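You operate a simulated robot arm through the tools that you are given. There is no shell and no other tool. Be economical: measure what you need, move in short steps, check, and stop when the job is done.

You are at the controls of a simulated two-armed robot. One attempt, no reset.

TASK
Take the discs out of service, bring the brush in and restart the line.
Fine: press STOP first; discs off at desk and socket, brush on at socket and desk; press START last.

Only the result counts: the job must be done as asked and must still hold three seconds after the hand-in. Knocking over, shifting, dropping, spilling or breaking anything else fails it.

THE ROBOT
Two 7-joint arms with two-finger parallel grippers on one trunk, on a base that drives. Base frame: it is fixed to the floor where the robot stands at the start and does not move with it; the origin is under the middle of the robot, x ahead of it, y to its left, z up. Readings come in m, degrees, newtons and seconds.
The left shoulder is at the start at [0.06, 0.143, 0.901], the right one opposite. With the tool pointing down near the work surface each hand reaches from about 0.1 to 0.7 m from the robot's upright axis, wherever it stands, measured 20 degrees to its own side. Places, roughly: brush socket switch [-1.2, -0.1, 0.9]; discs socket switch [-1.2, 0.1, 0.9]. Payload 1.57 kg a hand.
Tool frame (each hand has its own): the origin (TCP) lies between the finger pads and is the grasp point; the fingertips stand 0.03 m ahead of it; z points along the fingers, y is the line along which they close. The gripper opens to 0.11 m. The fingers are 0.024 m wide and 0.012 m thick; the gripper's body (0.048 by 0.112 m) begins 0.078 m behind the TCP.
Orientation is that of the tool frame in the base frame, as a unit quaternion [x, y, z, w]. With the fingers straight down and closing along the base's y, the tool's x points along the base's -x, its y along +y and its z along -z.

THE INTERFACE
- The arms move only by the tool arm_command. It takes "left_series", "right_series" or both (then of equal length, played together; a hand with none holds still); each is a list of rows, each a list of 7 numbers: the shift along the base's x, y, z in m, then the turn, a rotation vector about the base's x, y, z in degrees, then the finger opening in m, from 0 to 0.11. In form: [[x, y, z, wx, wy, wz, jaw], ...]. A call has 1 to 8 rows; each row shifts and turns the commanded pose from where the row before left it. Each row takes 0.2 s and may step no farther than 0.05 m and 8.6 degrees from the row before; otherwise, or with a gripper value out of range, the whole call is refused. A pose out of reach is approached as far as the arm can. The call stops where the force on the tool passes 40 N (or 10 N more than at its start, if that is more) or the arm is blocked; 0.2 s more then pass. The fingers move at their own pace (about 0.045 m/s each) and stop on an object; they squeeze with about 43 N. The grip force told is the motor's: it shows also when the fingers shut on nothing. Time passes only in rows, and 0.2 s behind the last, so rows that do not move let the fingers close. The reply holds the time, the measured pose of the TCP, the force on the tool along the base axes, the opening and the grip force, in the units named above and with some noise, with the torque about the TCP (base axes, N m) and any sound that the robot's microphone picked up.
- Cameras (640 x 400 px; columns grow to the right, rows downward): "scene" is now at [0.0326, 0.016, 1.5149]; the picture's right is [0.20, -0.98, 0.00], its down [-0.81, -0.17, -0.55] and it looks along [0.54, 0.11, -0.83] (base axes); focal length 250 px, centre (320, 200). "left" rides on the left gripper at [0.07, -0.016, -0.141] in its tool frame; the picture's right is [0.23, 0.97, 0.00], its down [-0.86, 0.20, -0.48] and it looks along [-0.47, 0.11, 0.88] (tool axes); focal length 222 px, centre (320, 200). "right" rides on the right gripper at [0.07, 0.016, -0.141] in its tool frame; the picture's right is [-0.23, 0.97, 0.00], its down [-0.86, -0.20, -0.48] and it looks along [-0.47, -0.11, 0.88] (tool axes); focal length 222 px, centre (320, 200).
- snapshot(camera): a new picture of that camera. It takes no simulated time.
- move_column(by): slides the trunk up (or, below 0, down) by that many m; the arms and the scene camera ride with it, the base frame stays. It gives what a move gives, with no picture.
- drive_base(legs): drives the robot by 1 to 6 legs, each [ahead, left, turn to the left] in m, m and degrees, along the robot's own axes; the way and the turn of a leg run together, so that a leg with both is an arc; at most 1.5 m and 180 degrees a leg. The arms and the cameras ride along, it lands a little off, and it stops where it bumps. It gives what a move gives.
- turn_head(pan, tilt): turns the head with the scene camera to pan (to the left, within 86 degrees either way) and tilt (down, from -29 to 69), counted from straight ahead of the robot. It gives what a move gives.
- pixel_to_xyz(camera, pixels): for up to 12 pixels [column, row] of the newest picture of that camera ("zoom" is the newest enlarged one), the place [x, y, z] in the base frame of the surface seen there, good to about 0.002 m, but the place of the scene camera against the robot may be out by one fixed shift of up to 0.018 m in any direction. It takes no simulated time.
- inspect(camera, box): a new picture of the part [left, top, right, bottom] of that camera's present view, enlarged. It takes no simulated time.
- job_done(): hands the job in; it is judged then, once.

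Go step by step. Measure first, check grasps and placings, and put right what went wrong. The budget is 80 turns and 62 pictures, counting those below and the enlarged ones. Unless the task says otherwise, let go and move clear before handing in, and close with one line.

The tools are called after "Emit:" as a command line: name --argument value ..., lists and objects as JSON in quotes. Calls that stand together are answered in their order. arm_command: Moves the arms, as the interface text tells. Its arguments: {"type":"object","properties":{"left_series":{"type":"array"},"right_series":{"type":"array"}},"required":[]} The other tools are called the same way: move_column (by) slides the trunk up or down; drive_base (legs) drives the base; turn_head (pan, tilt) turns the head that bears the scene camera; snapshot (camera) takes a picture; pixel_to_xyz (camera, pixels) gives the place of the surface under pixels of a picture; inspect (camera, box) takes an enlarged picture of a part of a camera's view; job_done () hands the job in.

At the start:

```text
t: 0.0
left_eef_pos: [0.4058, 0.331, 0.9403]
left_ee_rot: [-0.001, 1.0, 0.0, -0.001]
left_ft_force: [-0.9, 0.3, -0.3]
left_ft_torque: [0.01, 0.03, -0.02]
left_width: 0.1101
left_grasp_force: 0.1
right_eef_pos: [0.44, -0.1347, 0.9998]
right_ee_rot: [-0.001, 1.0, 0.001, 0.0]
right_ft_force: [-0.3, 0.2, -0.2]
right_ft_torque: [0.02, 0.0, -0.06]
right_width: 0.1103
right_grasp_force: 0.1
trunk travel left (down, up): [-0.5, 0.09]
robot x, y, heading: [-0.0036, 0.0034, -0.2]
head pan, tilt: [11.7, 56.3]
```

scene: 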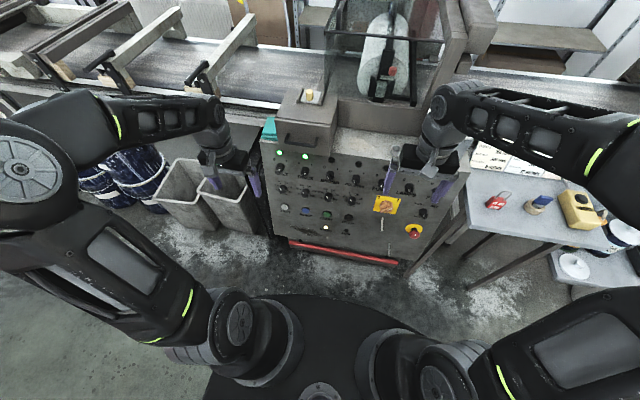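
right: 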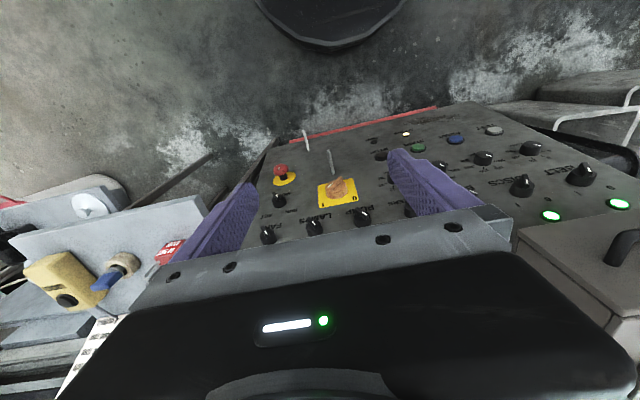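
left: 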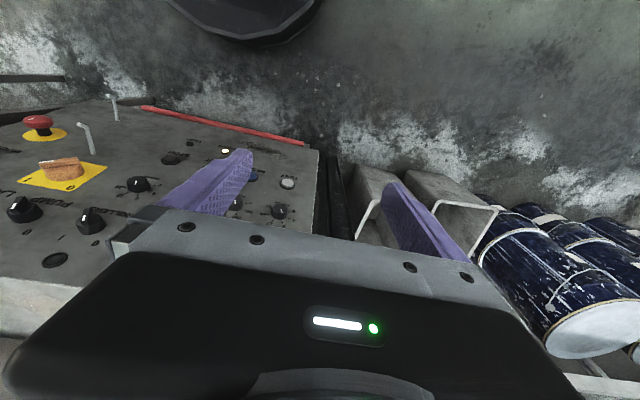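

The scene picture shows a control panel with labelled knobs (columns 270-450, rows 140-250). I enlarge it to read the labels.

Emit:
inspect --camera "scene" --box '[260, 130, 460, 255]'

Emit:
inspect --camera "right" --box '[240, 90, 640, 260]'

```text
3.20 times, centred on (360, 192) of scene
```

zoom: 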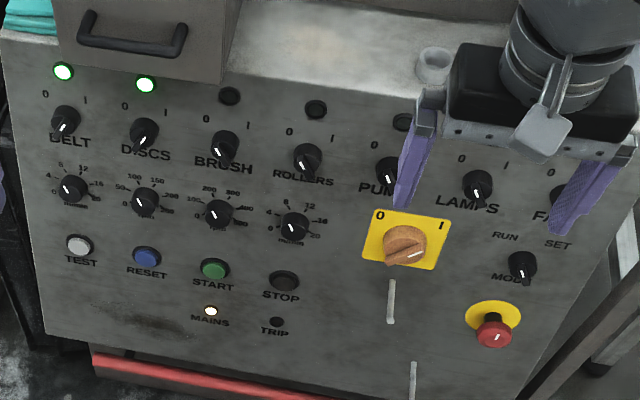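

```text
1.60 times, centred on (440, 175) of right
```

zoom: 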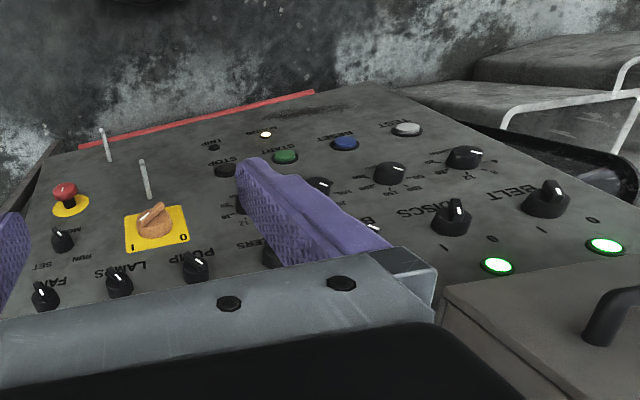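

I measure panel points in the newest zoom (right camera) and the scene picture to get the plane and the camera shift.

Emit:
pixel_to_xyz --camera "zoom" --pixels '[[286, 156], [224, 170], [345, 143], [407, 129], [450, 230], [455, 204], [265, 134], [214, 146], [545, 205], [120, 170], [330, 120], [500, 190]]'

Emit:
inspect --camera "scene" --box '[270, 140, 370, 240]'

Emit:
snapshot --camera "left"

```text
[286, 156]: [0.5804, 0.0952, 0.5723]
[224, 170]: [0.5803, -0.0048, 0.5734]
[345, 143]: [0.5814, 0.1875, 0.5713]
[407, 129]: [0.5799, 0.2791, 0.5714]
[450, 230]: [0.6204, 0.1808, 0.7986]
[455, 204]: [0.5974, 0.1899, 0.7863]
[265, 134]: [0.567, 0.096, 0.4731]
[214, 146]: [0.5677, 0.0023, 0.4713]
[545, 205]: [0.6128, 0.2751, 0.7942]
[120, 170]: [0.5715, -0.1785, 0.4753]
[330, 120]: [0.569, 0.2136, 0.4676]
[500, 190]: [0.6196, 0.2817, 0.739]
```

```text
4.00 times, centred on (320, 190) of scene
```

zoom: 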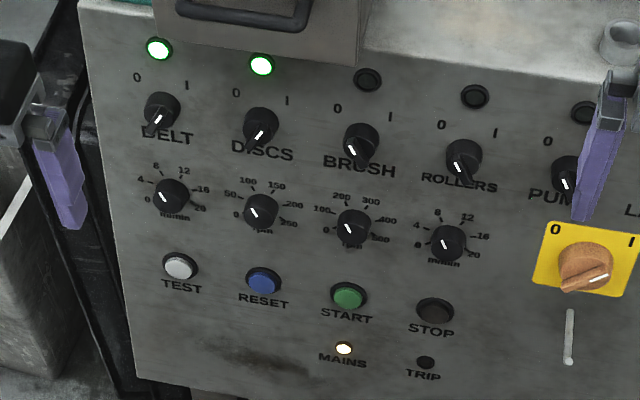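

```text
55 pictures are left
```

left: 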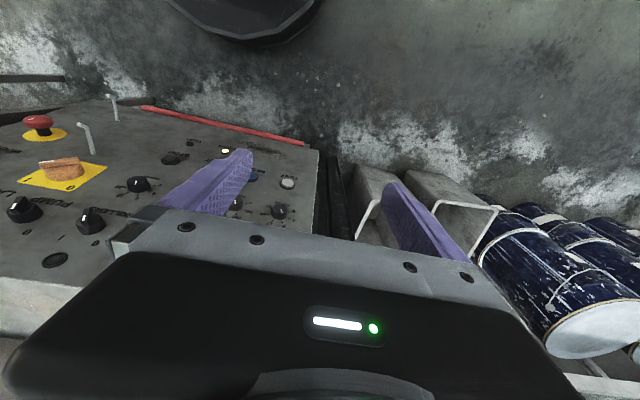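

The panel leans back about 10 degrees (x 0.569 at z 0.468, 0.62 at z 0.74); STOP is at [0.580,-0.005,0.573], START at y 0.095, DISCS at y 0.185. I back off a little to make room and start pointing the left hand at the panel.

Emit:
drive_base --legs '[[-0.18, 0, 0]]'

Emit:
arm_command --left_series '[[0, -0.02, -0.03, 0, -8.5, 0, 0.0], [0, -0.02, -0.03, 0, -8.5, 0, 0.0], [0, -0.02, -0.03, 0, -8.5, 0, 0.0], [0, -0.02, -0.03, 0, -8.5, 0, 0.0], [0, -0.02, -0.03, 0, -8.5, 0, 0.0], [0, -0.02, -0.03, 0, -8.5, 0, 0.0], [0, -0.02, -0.03, 0, -8.5, 0, 0.0], [0, -0.02, -0.03, 0, -8.5, 0, 0.0]]'

```text
t: 1.5
left_eef_pos: [0.2252, 0.3294, 0.9403]
left_ee_rot: [0.001, 1.0, 0.0, 0.0]
left_ft_force: [0.7, 0.6, 0.1]
left_ft_torque: [0.0, -0.03, -0.04]
left_width: 0.1101
left_grasp_force: 0.2
right_eef_pos: [0.2599, -0.1362, 1.0019]
right_ee_rot: [0.001, 1.0, 0.0, 0.0]
right_ft_force: [-0.4, -0.7, 0.5]
right_ft_torque: [0.0, -0.06, 0.02]
right_width: 0.1101
right_grasp_force: 0.1
trunk travel left (down, up): [-0.5, 0.09]
robot x, y, heading: [-0.1813, 0.0005, -0.1]
head pan, tilt: [11.7, 56.3]
```

```text
t: 3.3
left_eef_pos: [0.2731, 0.2467, 0.7652]
left_ee_rot: [-0.001, 0.929, 0.021, 0.37]
left_ft_force: [0.6, 1.0, -1.2]
left_ft_torque: [-0.01, -0.03, 0.03]
left_width: 0.0
left_grasp_force: 21.4
left hand out of reach, approached as far as the arm can: row 3, 4, 5, 6, 7, 8
right_eef_pos: [0.2599, -0.136, 1.0003]
right_ee_rot: [0.0, 1.0, 0.0, 0.0]
right_ft_force: [0.1, 0.2, 0.3]
right_ft_torque: [-0.03, -0.03, -0.01]
right_width: 0.1101
right_grasp_force: 0.0
trunk travel left (down, up): [-0.5, 0.09]
robot x, y, heading: [-0.1773, -0.0003, 0.0]
head pan, tilt: [11.7, 56.3]
```

The hand was too close in for that orientation, so I move it forward while finishing the turn.

Emit:
arm_command --left_series '[[0.04, 0, 0, 0, -6, 0, 0.0], [0.04, 0, 0, 0, -5.5, 0, 0.0], [0.04, 0, 0, 0, 0, 0, 0.0], [0.03, 0, 0, 0, 0, 0, 0.0], [0, 0, 0, 0, 0, 0, 0.0]]'

```text
t: 4.5
left_eef_pos: [0.4232, 0.2696, 0.7782]
left_ee_rot: [-0.002, 0.888, 0.019, 0.46]
left_ft_force: [-0.5, 0.4, -0.3]
left_ft_torque: [0.01, -0.01, 0.01]
left_width: 0.0
left_grasp_force: 21.0
left hand out of reach, approached as far as the arm can: row 2
right_eef_pos: [0.2591, -0.136, 0.9993]
right_ee_rot: [0.0, 1.0, 0.0, 0.0]
right_ft_force: [0.2, 0.4, 0.7]
right_ft_torque: [-0.02, 0.05, 0.02]
right_width: 0.1098
right_grasp_force: 0.0
trunk travel left (down, up): [-0.5, 0.09]
robot x, y, heading: [-0.18, 0.0025, -0.0]
head pan, tilt: [11.7, 56.3]
```

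Turn is at about 55 of 79 degrees. I finish it and lower the trunk by 0.2 so the hand comes to button height.

Emit:
move_column --by -0.2

Emit:
arm_command --left_series '[[0.01, -0.03, 0, 0, -8.2, 0, 0.0], [0.01, -0.03, 0, 0, -8.2, 0, 0.0], [0.01, -0.03, 0, 0, -8.2, 0, 0.0], [0, 0, 0, 0, 0, 0, 0.0]]'

Emit:
snapshot --camera "left"

Emit:
snapshot --camera "scene"

```text
t: 6.7
left_eef_pos: [0.422, 0.2691, 0.5789]
left_ee_rot: [-0.001, 0.888, 0.02, 0.46]
left_ft_force: [1.0, -0.8, -0.1]
left_ft_torque: [0.01, 0.0, -0.02]
left_width: 0.0
left_grasp_force: 20.8
right_eef_pos: [0.26, -0.1369, 0.801]
right_ee_rot: [0.001, 1.0, 0.0, 0.0]
right_ft_force: [-0.2, 0.6, -1.2]
right_ft_torque: [0.0, -0.01, 0.02]
right_width: 0.1102
right_grasp_force: 0.1
trunk travel left (down, up): [-0.3, 0.29]
robot x, y, heading: [-0.1824, 0.0016, 0.1]
head pan, tilt: [11.7, 56.3]
```

```text
t: 7.7
left_eef_pos: [0.4695, 0.3117, 0.6531]
left_ee_rot: [0.019, 0.782, -0.011, 0.623]
left_ft_force: [-0.7, 0.2, 0.0]
left_ft_torque: [0.0, 0.0, 0.0]
left_width: 0.0
left_grasp_force: 21.4
left hand out of reach, approached as far as the arm can: row 1, 2, 3
right_eef_pos: [0.2604, -0.1355, 0.8004]
right_ee_rot: [0.0, 1.0, 0.0, 0.001]
right_ft_force: [-0.4, -0.2, 0.3]
right_ft_torque: [0.01, 0.02, 0.01]
right_width: 0.1099
right_grasp_force: 0.1
trunk travel left (down, up): [-0.3, 0.29]
robot x, y, heading: [-0.1801, 0.0007, -0.0]
head pan, tilt: [11.7, 56.3]
```

```text
54 pictures are left
```

left: 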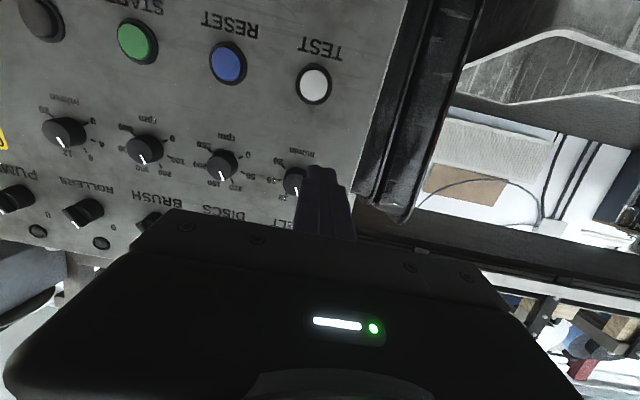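

```text
53 pictures are left
```

scene: 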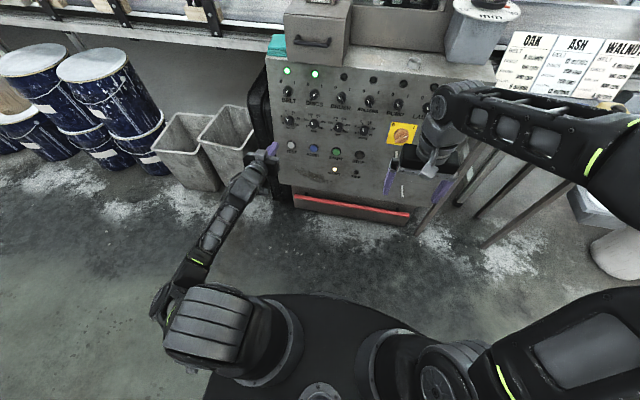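

The arm is still folded too tightly (rows out of reach). I back off another 0.2 m and then extend the hand at a good orientation.

Emit:
drive_base --legs '[[-0.2, 0, 0]]'

Emit:
arm_command --left_series '[[0.05, 0, -0.02, 0, 0, 0, 0.0], [0.05, 0, -0.02, 0, 0, 0, 0.0], [0.05, -0.03, -0.02, 0, 0, 0, 0.0], [0.03, -0.04, 0, 0, 0, 0, 0.0], [0, -0.04, 0, 0, 0, 0, 0.0], [0, -0.04, 0, 0, 0, 0, 0.0], [0, -0.04, 0, 0, 0, 0, 0.0], [0, 0, 0, 0, 0, 0, 0.0]]'

```text
t: 9.3
left_eef_pos: [0.2687, 0.3122, 0.6527]
left_ee_rot: [0.018, 0.783, -0.01, 0.622]
left_ft_force: [-0.6, -0.6, -0.7]
left_ft_torque: [-0.02, -0.02, 0.03]
left_width: 0.0
left_grasp_force: 21.3
right_eef_pos: [0.0597, -0.1358, 0.8015]
right_ee_rot: [0.001, 1.0, 0.0, 0.001]
right_ft_force: [-0.1, 0.9, 0.3]
right_ft_torque: [-0.03, -0.01, 0.01]
right_width: 0.1101
right_grasp_force: 0.0
trunk travel left (down, up): [-0.3, 0.29]
robot x, y, heading: [-0.3823, 0.0001, -0.1]
head pan, tilt: [11.7, 56.3]
```

```text
refused: row 1 steps farther than a row can; nothing moved
```

Emit:
arm_command --left_series '[[0.045, 0, -0.02, 0, 0, 0, 0.0], [0.045, 0, -0.02, 0, 0, 0, 0.0], [0.035, -0.03, -0.015, 0, 0, 0, 0.0], [0.03, -0.035, 0, 0, 0, 0, 0.0], [0, -0.045, 0, 0, 0, 0, 0.0], [0, -0.045, 0, 0, 0, 0, 0.0], [0, -0.04, 0, 0, 0, 0, 0.0], [0, 0, 0, 0, 0, 0, 0.0]]'

```text
t: 11.1
left_eef_pos: [0.4852, 0.2282, 0.6395]
left_ee_rot: [0.029, 0.786, -0.023, 0.617]
left_ft_force: [0.3, -0.7, -0.5]
left_ft_torque: [0.03, 0.01, 0.0]
left_width: 0.0
left_grasp_force: 21.0
left hand out of reach, approached as far as the arm can: row 3, 4, 5, 6, 7
right_eef_pos: [0.0587, -0.1369, 0.801]
right_ee_rot: [0.0, 1.0, 0.0, 0.0]
right_ft_force: [0.2, -0.3, 0.1]
right_ft_torque: [0.01, 0.01, 0.0]
right_width: 0.1102
right_grasp_force: 0.2
trunk travel left (down, up): [-0.3, 0.29]
robot x, y, heading: [-0.3797, 0.0039, -0.1]
head pan, tilt: [11.7, 56.3]
```

Still reported as out of reach, so probably a joint limit in this arm shape; I look at the arm.

Emit:
snapshot --camera "scene"

```text
52 pictures are left
```

scene: 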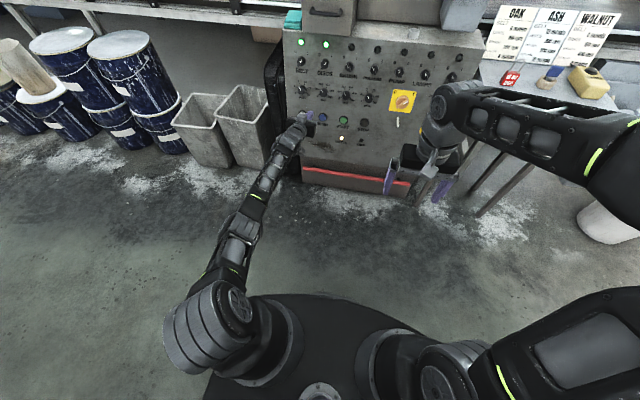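

The arm is nearly stretched here with the shoulder low. I retract, raise the trunk 0.2, drive closer 0.12, then try with the elbow hanging and the forearm level.

Emit:
arm_command --left_series '[[-0.045, 0, -0.01, 0, 0, 0, 0.0], [-0.045, 0, -0.01, 0, 0, 0, 0.0], [-0.045, 0, -0.01, 0, 0, 0, 0.0], [-0.02, 0, 0, 0, 0, 0, 0.0]]'

Emit:
move_column --by 0.2

Emit:
drive_base --legs '[[0.12, 0, 0]]'

Emit:
arm_command --left_series '[[0, -0.02, -0.04, 0, 0, 0, 0.0], [0, -0.02, -0.04, 0, 0, 0, 0.0], [0, -0.02, -0.04, 0, 0, 0, 0.0], [0, -0.02, -0.04, 0, 0, 0, 0.0], [0, -0.03, -0.02, 0, 0, 0, 0.0], [0, 0, 0, 0, 0, 0, 0.0]]'

Emit:
snapshot --camera "scene"

```text
t: 12.1
left_eef_pos: [0.3548, 0.2999, 0.6408]
left_ee_rot: [0.022, 0.784, -0.014, 0.621]
left_ft_force: [0.0, 0.2, -0.6]
left_ft_torque: [0.08, -0.02, -0.04]
left_width: 0.0
left_grasp_force: 20.6
left hand out of reach, approached as far as the arm can: row 1, 2, 3, 4
right_eef_pos: [0.0587, -0.1364, 0.8019]
right_ee_rot: [0.001, 1.0, 0.0, 0.0]
right_ft_force: [-0.3, -1.0, -0.3]
right_ft_torque: [0.01, -0.03, -0.02]
right_width: 0.1098
right_grasp_force: 0.1
trunk travel left (down, up): [-0.3, 0.29]
robot x, y, heading: [-0.3811, 0.0008, -0.3]
head pan, tilt: [11.7, 56.3]
```

```text
t: 14.2
left_eef_pos: [0.3557, 0.2978, 0.8415]
left_ee_rot: [0.022, 0.784, -0.014, 0.621]
left_ft_force: [-0.7, 0.7, 0.6]
left_ft_torque: [0.05, 0.01, 0.05]
left_width: 0.0
left_grasp_force: 21.2
right_eef_pos: [0.0588, -0.1366, 1.0003]
right_ee_rot: [0.001, 1.0, -0.001, 0.0]
right_ft_force: [0.0, -0.5, 0.1]
right_ft_torque: [-0.03, -0.03, 0.01]
right_width: 0.1101
right_grasp_force: 0.0
trunk travel left (down, up): [-0.5, 0.09]
robot x, y, heading: [-0.3816, 0.005, -0.1]
head pan, tilt: [11.7, 56.3]
```

```text
t: 15.5
left_eef_pos: [0.4771, 0.2978, 0.8412]
left_ee_rot: [0.021, 0.784, -0.014, 0.62]
left_ft_force: [0.4, 0.2, -1.4]
left_ft_torque: [0.03, -0.02, -0.01]
left_width: 0.0
left_grasp_force: 21.5
right_eef_pos: [0.1819, -0.1357, 1.0003]
right_ee_rot: [0.001, 1.0, 0.001, -0.001]
right_ft_force: [0.2, 0.0, -0.2]
right_ft_torque: [-0.01, 0.04, -0.02]
right_width: 0.1098
right_grasp_force: 0.1
trunk travel left (down, up): [-0.5, 0.09]
robot x, y, heading: [-0.2628, 0.0003, -0.3]
head pan, tilt: [11.7, 56.3]
```

```text
t: 16.9
left_eef_pos: [0.5231, 0.3194, 0.7207]
left_ee_rot: [0.029, 0.787, -0.023, 0.616]
left_ft_force: [-0.5, -0.1, -0.5]
left_ft_torque: [-0.01, 0.01, -0.02]
left_width: 0.0
left_grasp_force: 21.4
left hand out of reach, approached as far as the arm can: row 1, 2, 3, 4, 5
right_eef_pos: [0.1787, -0.1361, 1.001]
right_ee_rot: [0.001, 1.0, 0.0, 0.0]
right_ft_force: [-0.2, -0.8, 0.4]
right_ft_torque: [-0.03, 0.0, -0.01]
right_width: 0.1103
right_grasp_force: 0.1
trunk travel left (down, up): [-0.5, 0.09]
robot x, y, heading: [-0.2585, 0.0004, 0.2]
head pan, tilt: [11.7, 56.3]
```

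```text
51 pictures are left
```

scene: 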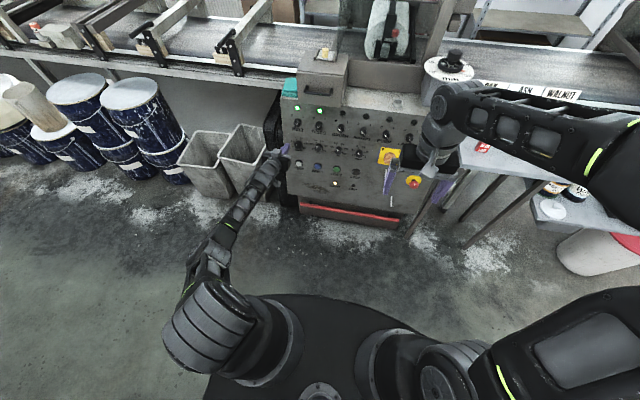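

The limit looks like wrist/elbow related at this steep pitch (tool z is now (.97,-.07,-.24)). I relax the pitch to about 50 degrees and test whether the hand can come inward and down.

Emit:
arm_command --left_series '[[-0.03, 0, 0, 0, 8.4, 0, 0.0], [-0.02, 0, 0, 0, 8.4, 0, 0.0], [0, -0.03, -0.02, 0, 8.4, 0, 0.0], [0, -0.04, -0.02, 0, 0, 0, 0.0], [0, -0.04, -0.02, 0, 0, 0, 0.0], [0, -0.04, -0.02, 0, 0, 0, 0.0], [0, -0.04, -0.02, 0, 0, 0, 0.0], [0, 0, 0, 0, 0, 0, 0.0]]'

```text
t: 18.7
left_eef_pos: [0.4734, 0.1291, 0.6236]
left_ee_rot: [0.018, 0.9, -0.018, 0.436]
left_ft_force: [-0.5, 0.6, -0.2]
left_ft_torque: [-0.01, 0.02, 0.01]
left_width: 0.0
left_grasp_force: 21.1
right_eef_pos: [0.1802, -0.1366, 1.0006]
right_ee_rot: [0.001, 1.0, 0.0, 0.0]
right_ft_force: [-0.3, 0.7, -0.2]
right_ft_torque: [-0.01, -0.02, -0.01]
right_width: 0.1099
right_grasp_force: 0.0
trunk travel left (down, up): [-0.5, 0.09]
robot x, y, heading: [-0.259, 0.0011, -0.2]
head pan, tilt: [11.7, 56.3]
```

With a pitch of about 52 degrees all rows succeed. I test a steeper pitch here, in place, before the panel.

Emit:
arm_command --left_series '[[0, 0, 0, -1, -8.2, 1, 0.0], [0, 0, 0, -1, -8.2, 1, 0.0], [0, 0, 0, 0, -8.2, 0, 0.0], [0, 0, 0, 0, 0, 0, 0.0]]'

Emit:
snapshot --camera "left"

```text
t: 19.7
left_eef_pos: [0.4733, 0.1281, 0.6211]
left_ee_rot: [0.018, 0.9, -0.018, 0.435]
left_ft_force: [-1.4, -0.4, 0.4]
left_ft_torque: [-0.02, 0.02, -0.04]
left_width: 0.0001
left_grasp_force: 20.9
left hand out of reach, approached as far as the arm can: row 1, 2, 3
right_eef_pos: [0.1797, -0.1364, 1.0004]
right_ee_rot: [0.0, 1.0, 0.0, 0.0]
right_ft_force: [1.1, -0.1, 0.1]
right_ft_torque: [-0.02, -0.02, 0.01]
right_width: 0.1101
right_grasp_force: 0.1
trunk travel left (down, up): [-0.5, 0.09]
robot x, y, heading: [-0.2567, 0.0004, -0.0]
head pan, tilt: [11.7, 56.3]
```

```text
50 pictures are left
```

left: 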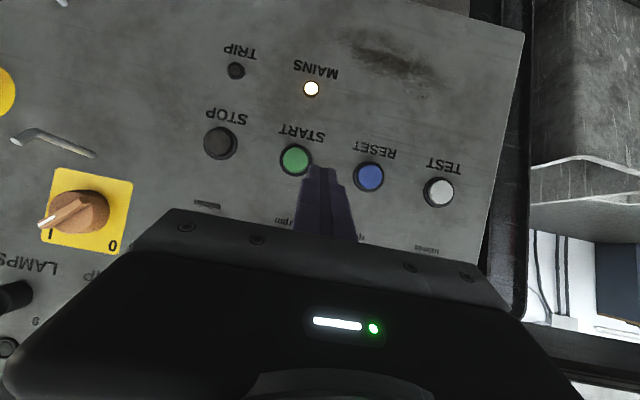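

The wrist stops at about 52 degrees at this height; that is enough to press buttons. I measure STOP at (220,141), START at (296,159) and panel points nearby in the left picture.

Emit:
pixel_to_xyz --camera "left" --pixels '[[220, 140], [223, 155], [296, 158], [300, 172], [369, 176], [258, 180], [258, 120], [310, 88]]'

```text
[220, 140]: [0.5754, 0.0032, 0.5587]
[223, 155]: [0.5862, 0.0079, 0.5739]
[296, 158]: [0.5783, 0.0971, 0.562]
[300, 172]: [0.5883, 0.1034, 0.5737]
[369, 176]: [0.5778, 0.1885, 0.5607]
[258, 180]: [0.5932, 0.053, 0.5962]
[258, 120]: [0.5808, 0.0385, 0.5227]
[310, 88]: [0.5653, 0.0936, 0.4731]
```

STOP's face centre is about [0.577, 0.002, 0.560]. I bring the leading fingertip corner (TCP +0.031 x, -0.009 z) in front of it at 3 cm.

Emit:
arm_command --left_series '[[0, -0.04, -0.012, 0, 0, 0, 0.0], [0, -0.04, -0.012, 0, 0, 0, 0.0], [0.0, -0.045, -0.012, 0, 0, 0, 0.0], [0.02, 0, -0.011, 0, 0, 0, 0.0], [0.02, 0, 0, 0, 0, 0, 0.0], [0, 0, 0, 0, 0, 0, 0.0]]'

Emit:
snapshot --camera "left"

```text
t: 21.1
left_eef_pos: [0.5118, 0.002, 0.5746]
left_ee_rot: [0.018, 0.9, -0.019, 0.434]
left_ft_force: [-0.2, -0.2, -0.2]
left_ft_torque: [-0.03, -0.02, 0.02]
left_width: 0.0
left_grasp_force: 21.3
right_eef_pos: [0.18, -0.1371, 1.0009]
right_ee_rot: [0.001, 1.0, 0.0, 0.001]
right_ft_force: [0.3, 0.0, 0.7]
right_ft_torque: [0.01, 0.03, 0.0]
right_width: 0.1099
right_grasp_force: 0.1
trunk travel left (down, up): [-0.5, 0.09]
robot x, y, heading: [-0.2595, 0.0032, -0.3]
head pan, tilt: [11.7, 56.3]
```

```text
49 pictures are left
```

left: 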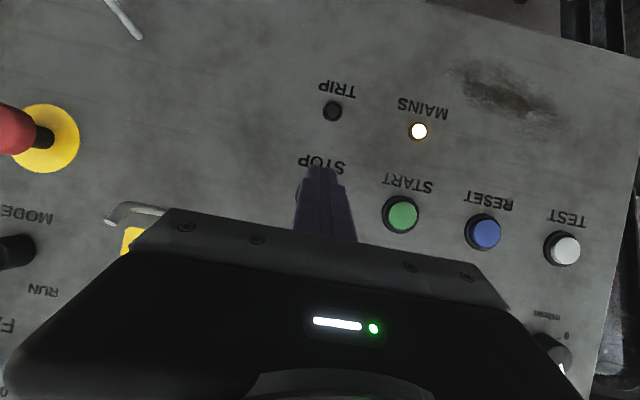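

The finger covers STOP (around (320,190)), so it is aligned. I press along the panel normal in small steps.

Emit:
arm_command --left_series '[[0.015, 0, -0.0025, 0, 0, 0, 0.0], [0.012, 0, -0.002, 0, 0, 0, 0.0], [0.006, 0, -0.001, 0, 0, 0, 0.0], [0.004, 0, -0.001, 0, 0, 0, 0.0], [0.004, 0, -0.001, 0, 0, 0, 0.0]]'

```text
t: 22.3
left_eef_pos: [0.5212, 0.0067, 0.5775]
left_ee_rot: [0.019, 0.9, -0.019, 0.434]
left_ft_force: [-0.3, -0.4, 0.7]
left_ft_torque: [-0.03, -0.04, 0.0]
left_width: 0.0
left_grasp_force: 20.9
left hand out of reach, approached as far as the arm can: row 1, 2, 3, 4, 5
right_eef_pos: [0.1802, -0.1374, 1.0013]
right_ee_rot: [0.0, 1.0, 0.0, 0.001]
right_ft_force: [0.0, 0.1, -0.3]
right_ft_torque: [0.01, 0.0, -0.04]
right_width: 0.1101
right_grasp_force: 0.2
trunk travel left (down, up): [-0.5, 0.09]
robot x, y, heading: [-0.2584, -0.0008, 0.1]
head pan, tilt: [11.7, 56.3]
```

Again the wrist limit. I back the hand off and up, and lower the trunk 0.3 so the hand is near shoulder height.

Emit:
arm_command --left_series '[[-0.045, 0.01, 0.02, 0, 0, 0, 0.0], [-0.03, 0.02, 0.035, 0, 0, 0, 0.0], [0, 0.01, 0.045, 0, 0, 0, 0.0], [0, 0.01, 0.045, 0, 0, 0, 0.0], [0, 0.01, 0.045, 0, 0, 0, 0.0], [0, 0.01, 0.045, 0, 0, 0, 0.0], [0, 0, 0.045, 0, 0, 0, 0.0]]'

Emit:
move_column --by -0.3

Emit:
arm_command --left_series '[[0, 0, 0, -1, -8.2, 1, 0.0], [0, 0, 0, -1, -8.2, 1, 0.0], [0, 0, 0, 0, -8.2, 0, 0.0], [0, 0, 0, 0, 0, 0, 0.0]]'

```text
refused: row 1 steps farther than a row can; nothing moved
```

```text
t: 24.3
left_eef_pos: [0.52, 0.0065, 0.3684]
left_ee_rot: [0.018, 0.9, -0.018, 0.435]
left_ft_force: [-16.2, 1.5, 6.2]
left_ft_torque: [0.2, -0.02, 0.02]
left_width: 0.0002
left_grasp_force: 21.6
right_eef_pos: [0.1788, -0.1356, 0.7891]
right_ee_rot: [0.001, 1.0, 0.0, 0.0]
right_ft_force: [0.2, 0.5, 0.4]
right_ft_torque: [-0.04, -0.01, -0.01]
right_width: 0.1099
right_grasp_force: 0.2
trunk travel left (down, up): [-0.288, 0.302]
robot x, y, heading: [-0.2603, 0.0041, -0.2]
head pan, tilt: [11.7, 56.3]
stopped: the force on the tool passed its limit at 172 N (the readings are from after the stop); the commanded pose is now the measured one
```

```text
t: 25.3
left_eef_pos: [0.5142, 0.0007, 0.3995]
left_ee_rot: [-0.002, 0.785, -0.023, 0.619]
left_ft_force: [-0.1, 0.5, 0.3]
left_ft_torque: [0.04, 0.01, 0.01]
left_width: 0.0002
left_grasp_force: 20.9
left hand out of reach, approached as far as the arm can: row 2, 3
right_eef_pos: [0.1804, -0.1362, 0.7887]
right_ee_rot: [0.001, 1.0, 0.0, -0.001]
right_ft_force: [-0.1, 0.9, 0.3]
right_ft_torque: [0.02, -0.01, -0.02]
right_width: 0.11
right_grasp_force: 0.1
trunk travel left (down, up): [-0.288, 0.302]
robot x, y, heading: [-0.2622, 0.0007, -0.0]
head pan, tilt: [11.7, 56.3]
```

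My retract row was refused for step length, the trunk still went down, and the hand hit the red bar with 172 N. That was my mistake in batching dependent calls. I check for damage.

Emit:
snapshot --camera "scene"

Emit:
snapshot --camera "left"

```text
48 pictures are left
```

scene: 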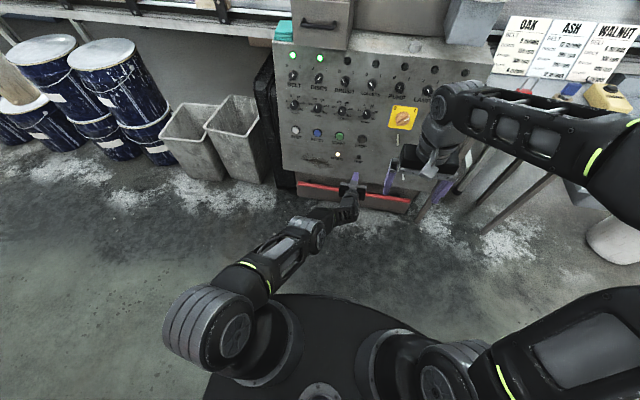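

```text
47 pictures are left
```

left: 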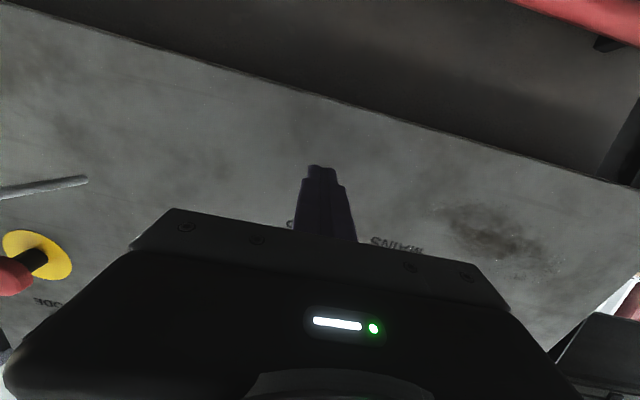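

Nothing looks displaced; the red bar and lamps are as before. The tool is now nearly horizontal; I back off 4 cm and raise the hand to STOP height.

Emit:
arm_command --left_series '[[-0.04, 0, 0.01, 0, 0, 0, 0.0], [0, 0, 0.045, 0, 0, 0, 0.0], [0, 0, 0.045, 0, 0, 0, 0.0], [0, 0, 0.04, 0, 0, 0, 0.0], [0, 0, 0.02, 0, 0, 0, 0.0], [0, 0, 0, 0, 0, 0, 0.0]]'

Emit:
snapshot --camera "left"

```text
t: 26.7
left_eef_pos: [0.4741, 0.0005, 0.5589]
left_ee_rot: [-0.002, 0.786, -0.023, 0.618]
left_ft_force: [0.1, -0.4, 0.6]
left_ft_torque: [0.02, 0.0, 0.0]
left_width: 0.0
left_grasp_force: 20.8
right_eef_pos: [0.1801, -0.1367, 0.7881]
right_ee_rot: [0.001, 1.0, 0.0, 0.0]
right_ft_force: [1.0, 0.0, -0.3]
right_ft_torque: [0.0, 0.0, 0.01]
right_width: 0.1101
right_grasp_force: 0.1
trunk travel left (down, up): [-0.288, 0.302]
robot x, y, heading: [-0.2562, -0.0024, 0.1]
head pan, tilt: [11.7, 56.3]
```

```text
46 pictures are left
```

left: 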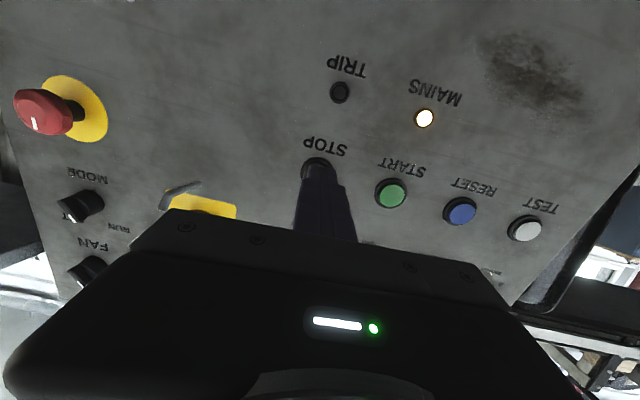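

STOP peeks out right above the fingertip (320,165) and the reach is now fine. I line up and press.

Emit:
arm_command --left_series '[[0.03, 0.002, 0.013, 0, 0, 0, 0.0], [0.024, 0, 0, 0, 0, 0, 0.0], [0.01, 0, -0.0017, 0, 0, 0, 0.0], [0.006, 0, -0.001, 0, 0, 0, 0.0], [0.005, 0, -0.001, 0, 0, 0, 0.0], [0.004, 0, -0.001, 0, 0, 0, 0.0], [0.004, 0, -0.001, 0, 0, 0, 0.0]]'

```text
t: 28.3
left_eef_pos: [0.5551, 0.0024, 0.565]
left_ee_rot: [-0.002, 0.786, -0.023, 0.618]
left_ft_force: [-13.8, 2.3, 3.3]
left_ft_torque: [-0.03, -0.18, 0.13]
left_width: 0.0
left_grasp_force: 21.1
right_eef_pos: [0.1804, -0.1372, 0.7899]
right_ee_rot: [0.0, 1.0, -0.001, 0.0]
right_ft_force: [0.1, 1.0, 0.4]
right_ft_torque: [0.01, 0.01, -0.02]
right_width: 0.1102
right_grasp_force: 0.0
trunk travel left (down, up): [-0.288, 0.302]
robot x, y, heading: [-0.259, -0.0002, -0.2]
head pan, tilt: [11.7, 56.3]
heard: click
```

A click was heard: STOP is pressed. I back straight off, then look at the panel.

Emit:
arm_command --left_series '[[-0.03, 0, 0.005, 0, 0, 0, 0.0], [-0.04, 0, 0.0, 0, 0, 0, 0.0], [0, 0.045, 0, 0, 0, 0, 0.0], [0, 0.045, 0.01, 0, 0, 0, 0.0], [0, 0.04, 0.015, 0, 0, 0, 0.0], [0, 0.04, 0.0, 0, 0, 0, 0.0], [0, 0.04, 0, 0, 0, 0, 0.0]]'

Emit:
inspect --camera "scene" --box '[260, 35, 420, 175]'

Emit:
snapshot --camera "left"

```text
t: 29.9
left_eef_pos: [0.4958, 0.0987, 0.6114]
left_ee_rot: [-0.014, 0.788, -0.005, 0.616]
left_ft_force: [-0.2, 0.4, -0.7]
left_ft_torque: [0.02, 0.0, 0.0]
left_width: 0.0
left_grasp_force: 20.9
left hand out of reach, approached as far as the arm can: row 4, 5, 6, 7
right_eef_pos: [0.1804, -0.1369, 0.7887]
right_ee_rot: [0.002, 1.0, 0.0, -0.001]
right_ft_force: [0.5, 0.5, 0.3]
right_ft_torque: [0.02, -0.02, 0.01]
right_width: 0.11
right_grasp_force: 0.0
trunk travel left (down, up): [-0.288, 0.302]
robot x, y, heading: [-0.2598, 0.004, -0.2]
head pan, tilt: [11.7, 56.3]
```

```text
2.86 times, centred on (340, 105) of scene
```

zoom: 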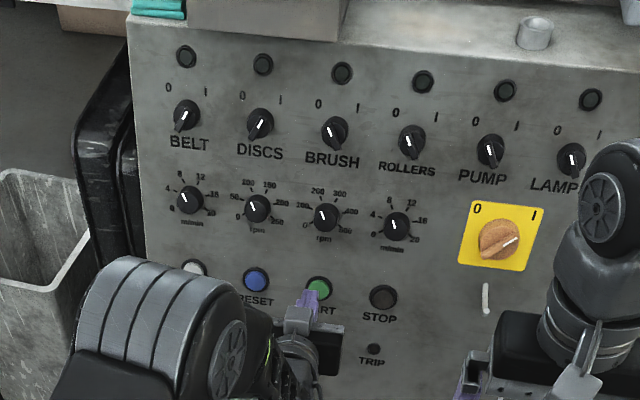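

```text
44 pictures are left
```

left: 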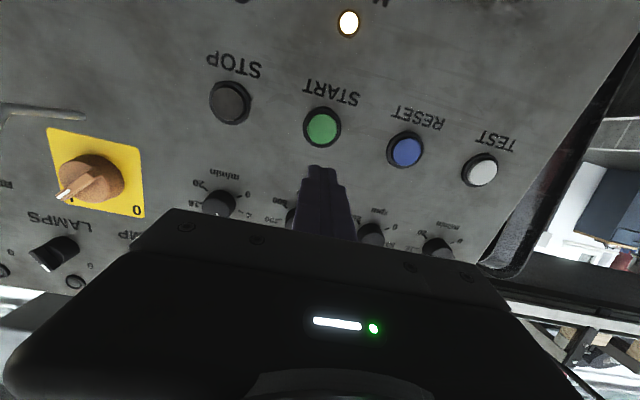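

All lamps are out: the line is stopped. Next is the DISCS knob, up at z 0.79; I lower the trunk a little more and raise the hand to it.

Emit:
arm_command --left_series '[[-0.04, 0, 0.02, 0, 0, 0, 0.0], [0, 0, 0.045, 0, 0, 0, 0.0], [0, 0.0, 0.045, 0, 0, 0, 0.0], [0, 0.01, 0.045, 0, 0, 0, 0.0], [0, 0.02, 0.04, 0, 0, 0, 0.0], [0, 0.02, 0.04, 0, 0, 0, 0.0], [0, 0, 0, 0, 0, 0, 0.0]]'

```text
t: 31.5
left_eef_pos: [0.4575, 0.1336, 0.8481]
left_ee_rot: [-0.002, 0.786, -0.023, 0.617]
left_ft_force: [-1.1, -0.7, -0.1]
left_ft_torque: [-0.02, 0.02, -0.02]
left_width: 0.0
left_grasp_force: 20.9
left hand out of reach, approached as far as the arm can: row 1
right_eef_pos: [0.1798, -0.1367, 0.7892]
right_ee_rot: [0.001, 1.0, -0.001, -0.002]
right_ft_force: [-0.1, 0.3, -0.4]
right_ft_torque: [0.02, -0.03, -0.01]
right_width: 0.11
right_grasp_force: 0.0
trunk travel left (down, up): [-0.288, 0.302]
robot x, y, heading: [-0.2606, -0.0008, -0.1]
head pan, tilt: [11.7, 56.3]
```

The hand is free up here. I lower the trunk 0.08 and look at the knobs from in front.

Emit:
move_column --by -0.08

Emit:
snapshot --camera "left"

Emit:
snapshot --camera "scene"

```text
t: 32.6
left_eef_pos: [0.4568, 0.1329, 0.7685]
left_ee_rot: [-0.002, 0.786, -0.023, 0.618]
left_ft_force: [0.4, -0.7, 0.3]
left_ft_torque: [0.02, 0.02, 0.04]
left_width: 0.0003
left_grasp_force: 21.0
right_eef_pos: [0.18, -0.1356, 0.7082]
right_ee_rot: [0.001, 1.0, 0.001, -0.001]
right_ft_force: [0.0, -0.6, -0.5]
right_ft_torque: [0.03, -0.01, 0.01]
right_width: 0.11
right_grasp_force: 0.1
trunk travel left (down, up): [-0.208, 0.382]
robot x, y, heading: [-0.2623, -0.001, 0.0]
head pan, tilt: [11.7, 56.3]
```

```text
43 pictures are left
```

left: 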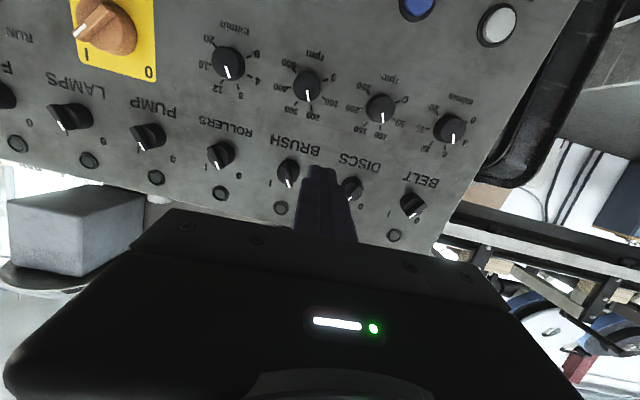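

```text
42 pictures are left
```

scene: 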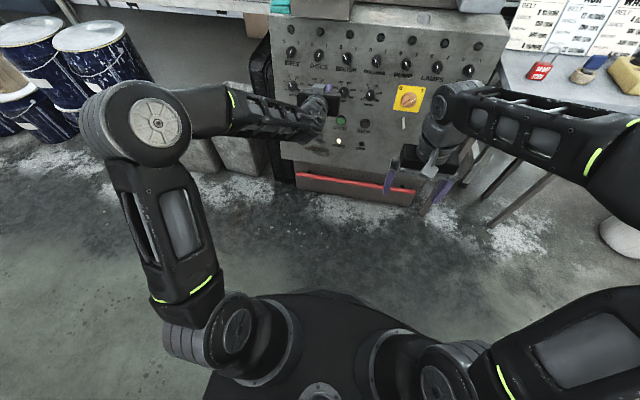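

The elbow is now well placed. I enlarge the knob rows in both cameras.

Emit:
inspect --camera "left" --box '[190, 100, 470, 250]'

Emit:
pixel_to_xyz --camera "zoom" --pixels '[[372, 195], [366, 218], [218, 170], [226, 192], [512, 228], [505, 245], [75, 122], [300, 200], [340, 160], [470, 180], [208, 245], [470, 310]]'

Emit:
inspect --camera "scene" --box '[280, 15, 370, 105]'

```text
2.29 times, centred on (330, 175) of left
```

zoom: 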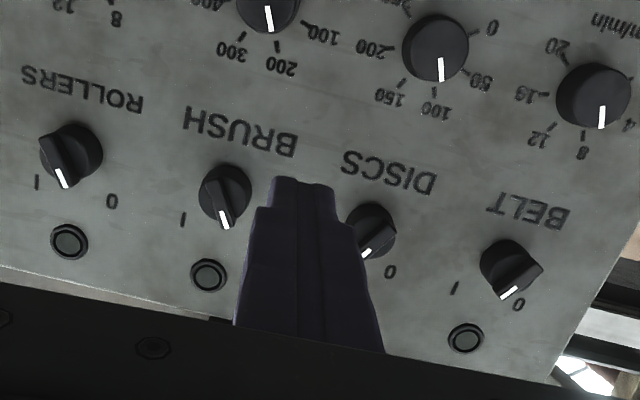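

```text
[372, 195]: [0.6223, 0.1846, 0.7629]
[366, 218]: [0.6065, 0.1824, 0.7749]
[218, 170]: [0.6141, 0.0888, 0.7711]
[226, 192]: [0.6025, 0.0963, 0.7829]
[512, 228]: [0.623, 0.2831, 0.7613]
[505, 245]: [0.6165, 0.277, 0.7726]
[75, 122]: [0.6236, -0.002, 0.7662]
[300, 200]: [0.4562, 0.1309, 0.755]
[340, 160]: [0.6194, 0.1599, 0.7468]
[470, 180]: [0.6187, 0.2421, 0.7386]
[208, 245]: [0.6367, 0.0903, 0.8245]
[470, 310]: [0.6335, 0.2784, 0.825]
```

```text
4.44 times, centred on (325, 60) of scene
```

zoom: 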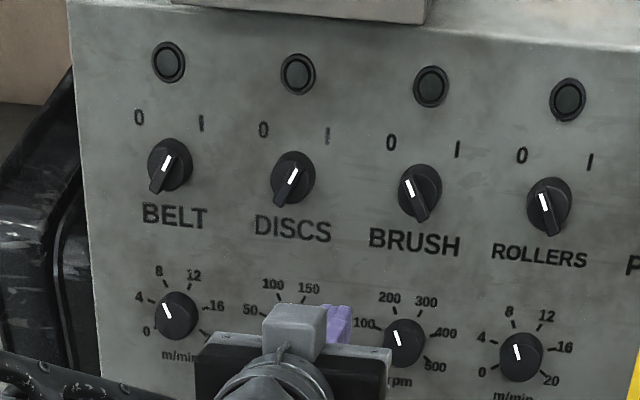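

I measure mark positions and the knob features in the scene zoom (DISCS centre (294,178), marks 0 (263,130), I (327,136)).

Emit:
pixel_to_xyz --camera "zoom" --pixels '[[263, 130], [327, 136], [285, 190], [295, 172], [280, 200], [298, 73], [391, 143], [457, 149], [410, 183], [425, 216], [292, 228], [413, 240]]'

```text
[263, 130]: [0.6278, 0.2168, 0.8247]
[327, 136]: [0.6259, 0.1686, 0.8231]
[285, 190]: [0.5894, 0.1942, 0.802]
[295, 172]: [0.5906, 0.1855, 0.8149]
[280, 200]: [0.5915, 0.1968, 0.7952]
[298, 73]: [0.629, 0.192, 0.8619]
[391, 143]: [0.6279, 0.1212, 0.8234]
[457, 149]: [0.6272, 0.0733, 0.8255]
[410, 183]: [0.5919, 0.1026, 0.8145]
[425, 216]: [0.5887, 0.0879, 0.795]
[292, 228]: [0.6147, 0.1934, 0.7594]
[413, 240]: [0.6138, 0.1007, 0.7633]
```

Emit:
pixel_to_xyz --camera "left" --pixels '[[281, 208], [393.5, 235.5], [288, 183.5], [285, 172], [412.5, 213], [408, 202], [221, 193], [237, 191], [270, 182], [389, 213]]'

Emit:
pixel_to_xyz --camera "zoom" --pixels '[[431, 87], [168, 62], [408, 186], [165, 165], [420, 210], [158, 182], [567, 100], [138, 117], [201, 123]]'

```text
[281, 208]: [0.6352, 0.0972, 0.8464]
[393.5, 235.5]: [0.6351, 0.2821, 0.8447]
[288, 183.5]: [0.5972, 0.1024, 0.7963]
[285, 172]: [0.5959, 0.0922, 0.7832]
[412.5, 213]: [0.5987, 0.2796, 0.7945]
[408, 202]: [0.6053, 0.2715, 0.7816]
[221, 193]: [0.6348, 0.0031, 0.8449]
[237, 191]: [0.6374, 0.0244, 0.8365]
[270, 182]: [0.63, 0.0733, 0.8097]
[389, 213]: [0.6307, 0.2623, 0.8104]
```

```text
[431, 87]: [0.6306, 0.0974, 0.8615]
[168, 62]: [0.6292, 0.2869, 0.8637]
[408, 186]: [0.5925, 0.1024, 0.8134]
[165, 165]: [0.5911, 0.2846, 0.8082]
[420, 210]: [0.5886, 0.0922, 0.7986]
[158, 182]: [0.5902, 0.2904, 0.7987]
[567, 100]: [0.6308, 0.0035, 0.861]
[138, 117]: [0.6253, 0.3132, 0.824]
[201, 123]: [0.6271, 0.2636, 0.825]
```

Comparing both cameras, the scene reads about +0.016 in z and -0.005 in x. DISCS' front centre is then about [0.596, 0.190, 0.790], its bar tilted about 37 degrees to the right. I square the tool to the panel and roll it to match the bar.

Emit:
arm_command --left_series '[[0, 0.01, 0.01, 2.2, -3.8, 1.8, 0.05], [0, 0.01, 0.01, 7.3, 0, -1.26, 0.05], [0, 0.01, 0.01, 7.3, 0, -1.26, 0.05], [0.0, 0.01, 0.0, 7.3, 0, -1.26, 0.05], [0.0, 0.01, 0, 7.3, 0, -1.26, 0.05], [0.03, 0.007, 0.003, 7.3, 0, -1.26, 0.05], [0, 0, 0, 0, 0, 0, 0.05]]'

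Emit:
snapshot --camera "left"

```text
t: 34.2
left_eef_pos: [0.4858, 0.1902, 0.8006]
left_ee_rot: [0.243, 0.725, 0.207, 0.611]
left_ft_force: [-0.7, -0.3, 0.8]
left_ft_torque: [0.02, -0.01, 0.03]
left_width: 0.0499
left_grasp_force: 0.0
right_eef_pos: [0.18, -0.1363, 0.7098]
right_ee_rot: [0.0, 1.0, 0.0, -0.001]
right_ft_force: [0.1, -0.3, 0.2]
right_ft_torque: [-0.02, 0.01, 0.03]
right_width: 0.11
right_grasp_force: 0.1
trunk travel left (down, up): [-0.208, 0.382]
robot x, y, heading: [-0.2622, -0.003, 0.1]
head pan, tilt: [11.7, 56.3]
```

```text
39 pictures are left
```

left: 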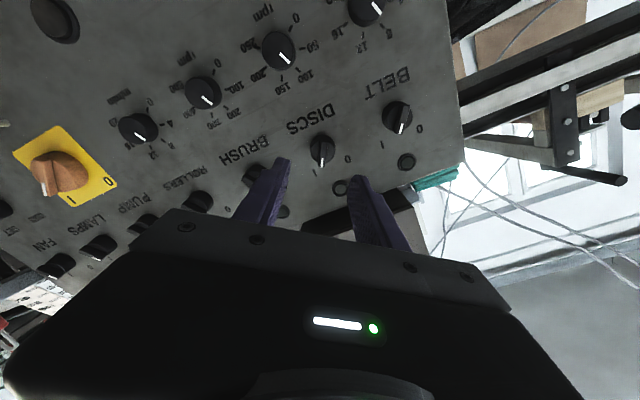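

The tool axis is square to the panel, and the DISCS bar (322,150) lies between the fingers and parallel to them. I enlarge to confirm the center.

Emit:
inspect --camera "left" --box '[272, 115, 372, 215]'

Emit:
pixel_to_xyz --camera "left" --pixels '[[321, 148], [322, 153], [323, 160], [319, 143], [341, 187], [405, 162], [402, 124]]'

```text
4.00 times, centred on (322, 165) of left
```

zoom: 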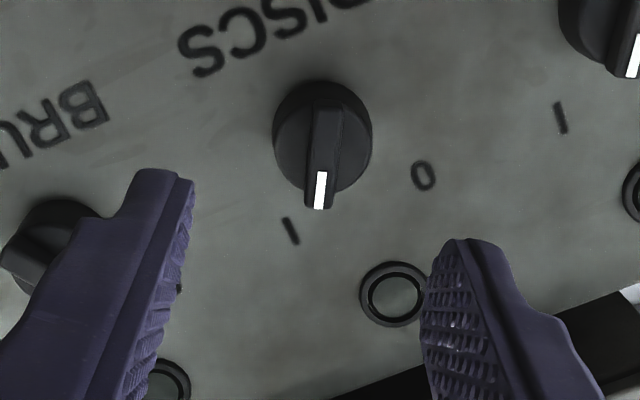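

```text
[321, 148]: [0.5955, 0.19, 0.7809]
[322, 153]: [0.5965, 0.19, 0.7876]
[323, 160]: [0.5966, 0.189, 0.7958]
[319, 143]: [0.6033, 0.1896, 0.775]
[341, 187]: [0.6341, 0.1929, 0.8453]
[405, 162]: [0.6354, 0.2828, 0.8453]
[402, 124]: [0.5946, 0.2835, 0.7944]
```

Emit:
pixel_to_xyz --camera "left" --pixels '[[324, 142], [323, 148], [322.5, 153], [322, 158], [321.5, 163], [321.4, 166], [320, 155], [326, 155], [314.5, 172], [347.5, 159]]'

```text
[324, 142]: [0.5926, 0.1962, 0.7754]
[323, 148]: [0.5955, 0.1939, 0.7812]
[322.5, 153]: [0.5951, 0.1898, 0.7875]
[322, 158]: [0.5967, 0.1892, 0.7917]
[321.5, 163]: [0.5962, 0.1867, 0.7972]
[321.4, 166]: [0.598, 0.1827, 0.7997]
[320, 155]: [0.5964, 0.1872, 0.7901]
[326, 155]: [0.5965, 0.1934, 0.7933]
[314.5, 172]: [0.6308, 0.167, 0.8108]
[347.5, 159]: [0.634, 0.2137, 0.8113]
```

The bar tilts about 30 degrees, centre [0.596, 0.190, 0.787]. I trim the roll by 6 degrees, advance over the bar, and close.

Emit:
arm_command --left_series '[[0.03, 0, -0.0035, -5.9, 0, 1.0, 0.05], [0.03, 0, -0.0035, 0, 0, 0, 0.05], [0.02, 0, -0.0025, 0, 0, 0, 0.05], [0.01, 0, -0.0015, 0, 0, 0, 0.05], [0, 0, 0, 0, 0, 0, 0.05]]'

Emit:
snapshot --camera "left"

```text
t: 35.4
left_eef_pos: [0.5768, 0.1901, 0.7902]
left_ee_rot: [0.203, 0.737, 0.174, 0.621]
left_ft_force: [0.1, 0.7, 0.5]
left_ft_torque: [0.0, 0.01, 0.01]
left_width: 0.05
left_grasp_force: 0.0
right_eef_pos: [0.1804, -0.1359, 0.7077]
right_ee_rot: [0.001, 1.0, 0.0, -0.001]
right_ft_force: [0.7, 0.3, 0.6]
right_ft_torque: [0.01, 0.04, 0.03]
right_width: 0.11
right_grasp_force: 0.2
trunk travel left (down, up): [-0.208, 0.382]
robot x, y, heading: [-0.2593, -0.0001, -0.2]
head pan, tilt: [11.7, 56.3]
```

```text
37 pictures are left
```

left: 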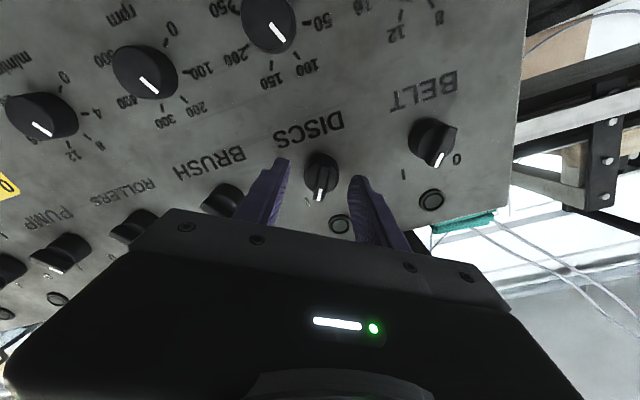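

Fingers straddle the DISCS bar (320,180). I close on it.

Emit:
arm_command --left_series '[[0, 0, 0, 0, 0, 0, 0.0], [0, 0, 0, 0, 0, 0, 0.0], [0, 0, 0, 0, 0, 0, 0.0], [0, 0, 0, 0, 0, 0, 0.0]]'

```text
t: 36.4
left_eef_pos: [0.5765, 0.1908, 0.7919]
left_ee_rot: [0.2, 0.737, 0.175, 0.622]
left_ft_force: [3.7, 4.0, 4.1]
left_ft_torque: [-0.57, 0.09, 0.06]
left_width: 0.0089
left_grasp_force: 27.3
right_eef_pos: [0.1798, -0.1366, 0.7089]
right_ee_rot: [0.001, 1.0, 0.0, 0.0]
right_ft_force: [-0.6, 1.0, 0.4]
right_ft_torque: [0.03, 0.01, -0.01]
right_width: 0.1102
right_grasp_force: 0.0
trunk travel left (down, up): [-0.208, 0.382]
robot x, y, heading: [-0.2611, 0.0016, -0.2]
head pan, tilt: [11.7, 56.3]
```

It grips a 9 mm bar. Now I turn about the panel normal by about -56 degrees, toward 0.

Emit:
arm_command --left_series '[[0, 0, 0, -7.9, 0, 1.36, 0.0], [0, 0, 0, -7.9, 0, 1.36, 0.0], [0, 0, 0, -7.9, 0, 1.36, 0.0], [0, 0, 0, -7.9, 0, 1.36, 0.0], [0, 0, 0, -7.9, 0, 1.36, 0.0], [0, 0, 0, -7.9, 0, 1.36, 0.0], [0, 0, 0, -7.9, 0, 1.36, 0.0]]'

```text
t: 38.0
left_eef_pos: [0.5773, 0.1897, 0.7912]
left_ee_rot: [-0.17, 0.747, -0.139, 0.628]
left_ft_force: [5.4, 4.1, 7.4]
left_ft_torque: [0.04, -0.64, 0.3]
left_width: 0.009
left_grasp_force: 27.9
right_eef_pos: [0.1791, -0.1367, 0.709]
right_ee_rot: [0.0, 1.0, 0.0, -0.001]
right_ft_force: [-0.1, 0.0, 0.0]
right_ft_torque: [0.01, 0.05, -0.01]
right_width: 0.1099
right_grasp_force: 0.1
trunk travel left (down, up): [-0.208, 0.382]
robot x, y, heading: [-0.2596, 0.0003, -0.3]
head pan, tilt: [11.7, 56.3]
```

No end-stop torque yet and no click heard. I turn a few degrees more.

Emit:
arm_command --left_series '[[0, 0, 0, -3.9, 0, 0.68, 0.0], [0, 0, 0, -3.9, 0, 0.68, 0.0], [0, 0, 0, 0, 0, 0, 0.0]]'

Emit:
inspect --camera "scene" --box '[280, 15, 370, 105]'

```text
t: 38.8
left_eef_pos: [0.5772, 0.1896, 0.7925]
left_ee_rot: [-0.219, 0.734, -0.182, 0.617]
left_ft_force: [6.6, 3.8, 9.2]
left_ft_torque: [0.75, -0.35, 0.17]
left_width: 0.0097
left_grasp_force: 28.0
right_eef_pos: [0.1796, -0.1369, 0.7081]
right_ee_rot: [0.001, 1.0, 0.0, -0.001]
right_ft_force: [-0.7, -0.4, -0.1]
right_ft_torque: [0.02, -0.04, -0.03]
right_width: 0.1103
right_grasp_force: 0.0
trunk travel left (down, up): [-0.208, 0.382]
robot x, y, heading: [-0.2624, 0.0021, -0.2]
head pan, tilt: [11.7, 56.3]
```

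```text
4.44 times, centred on (325, 60) of scene
```

zoom: 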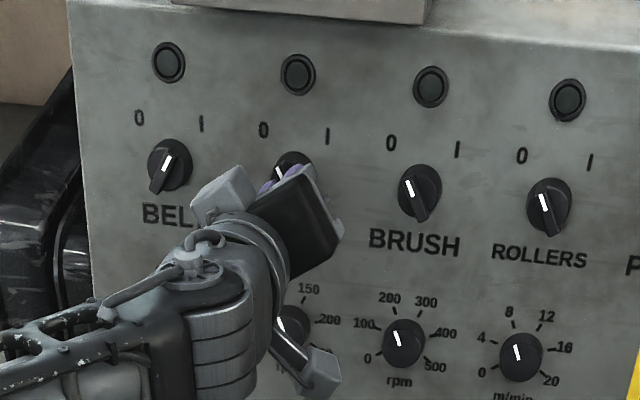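

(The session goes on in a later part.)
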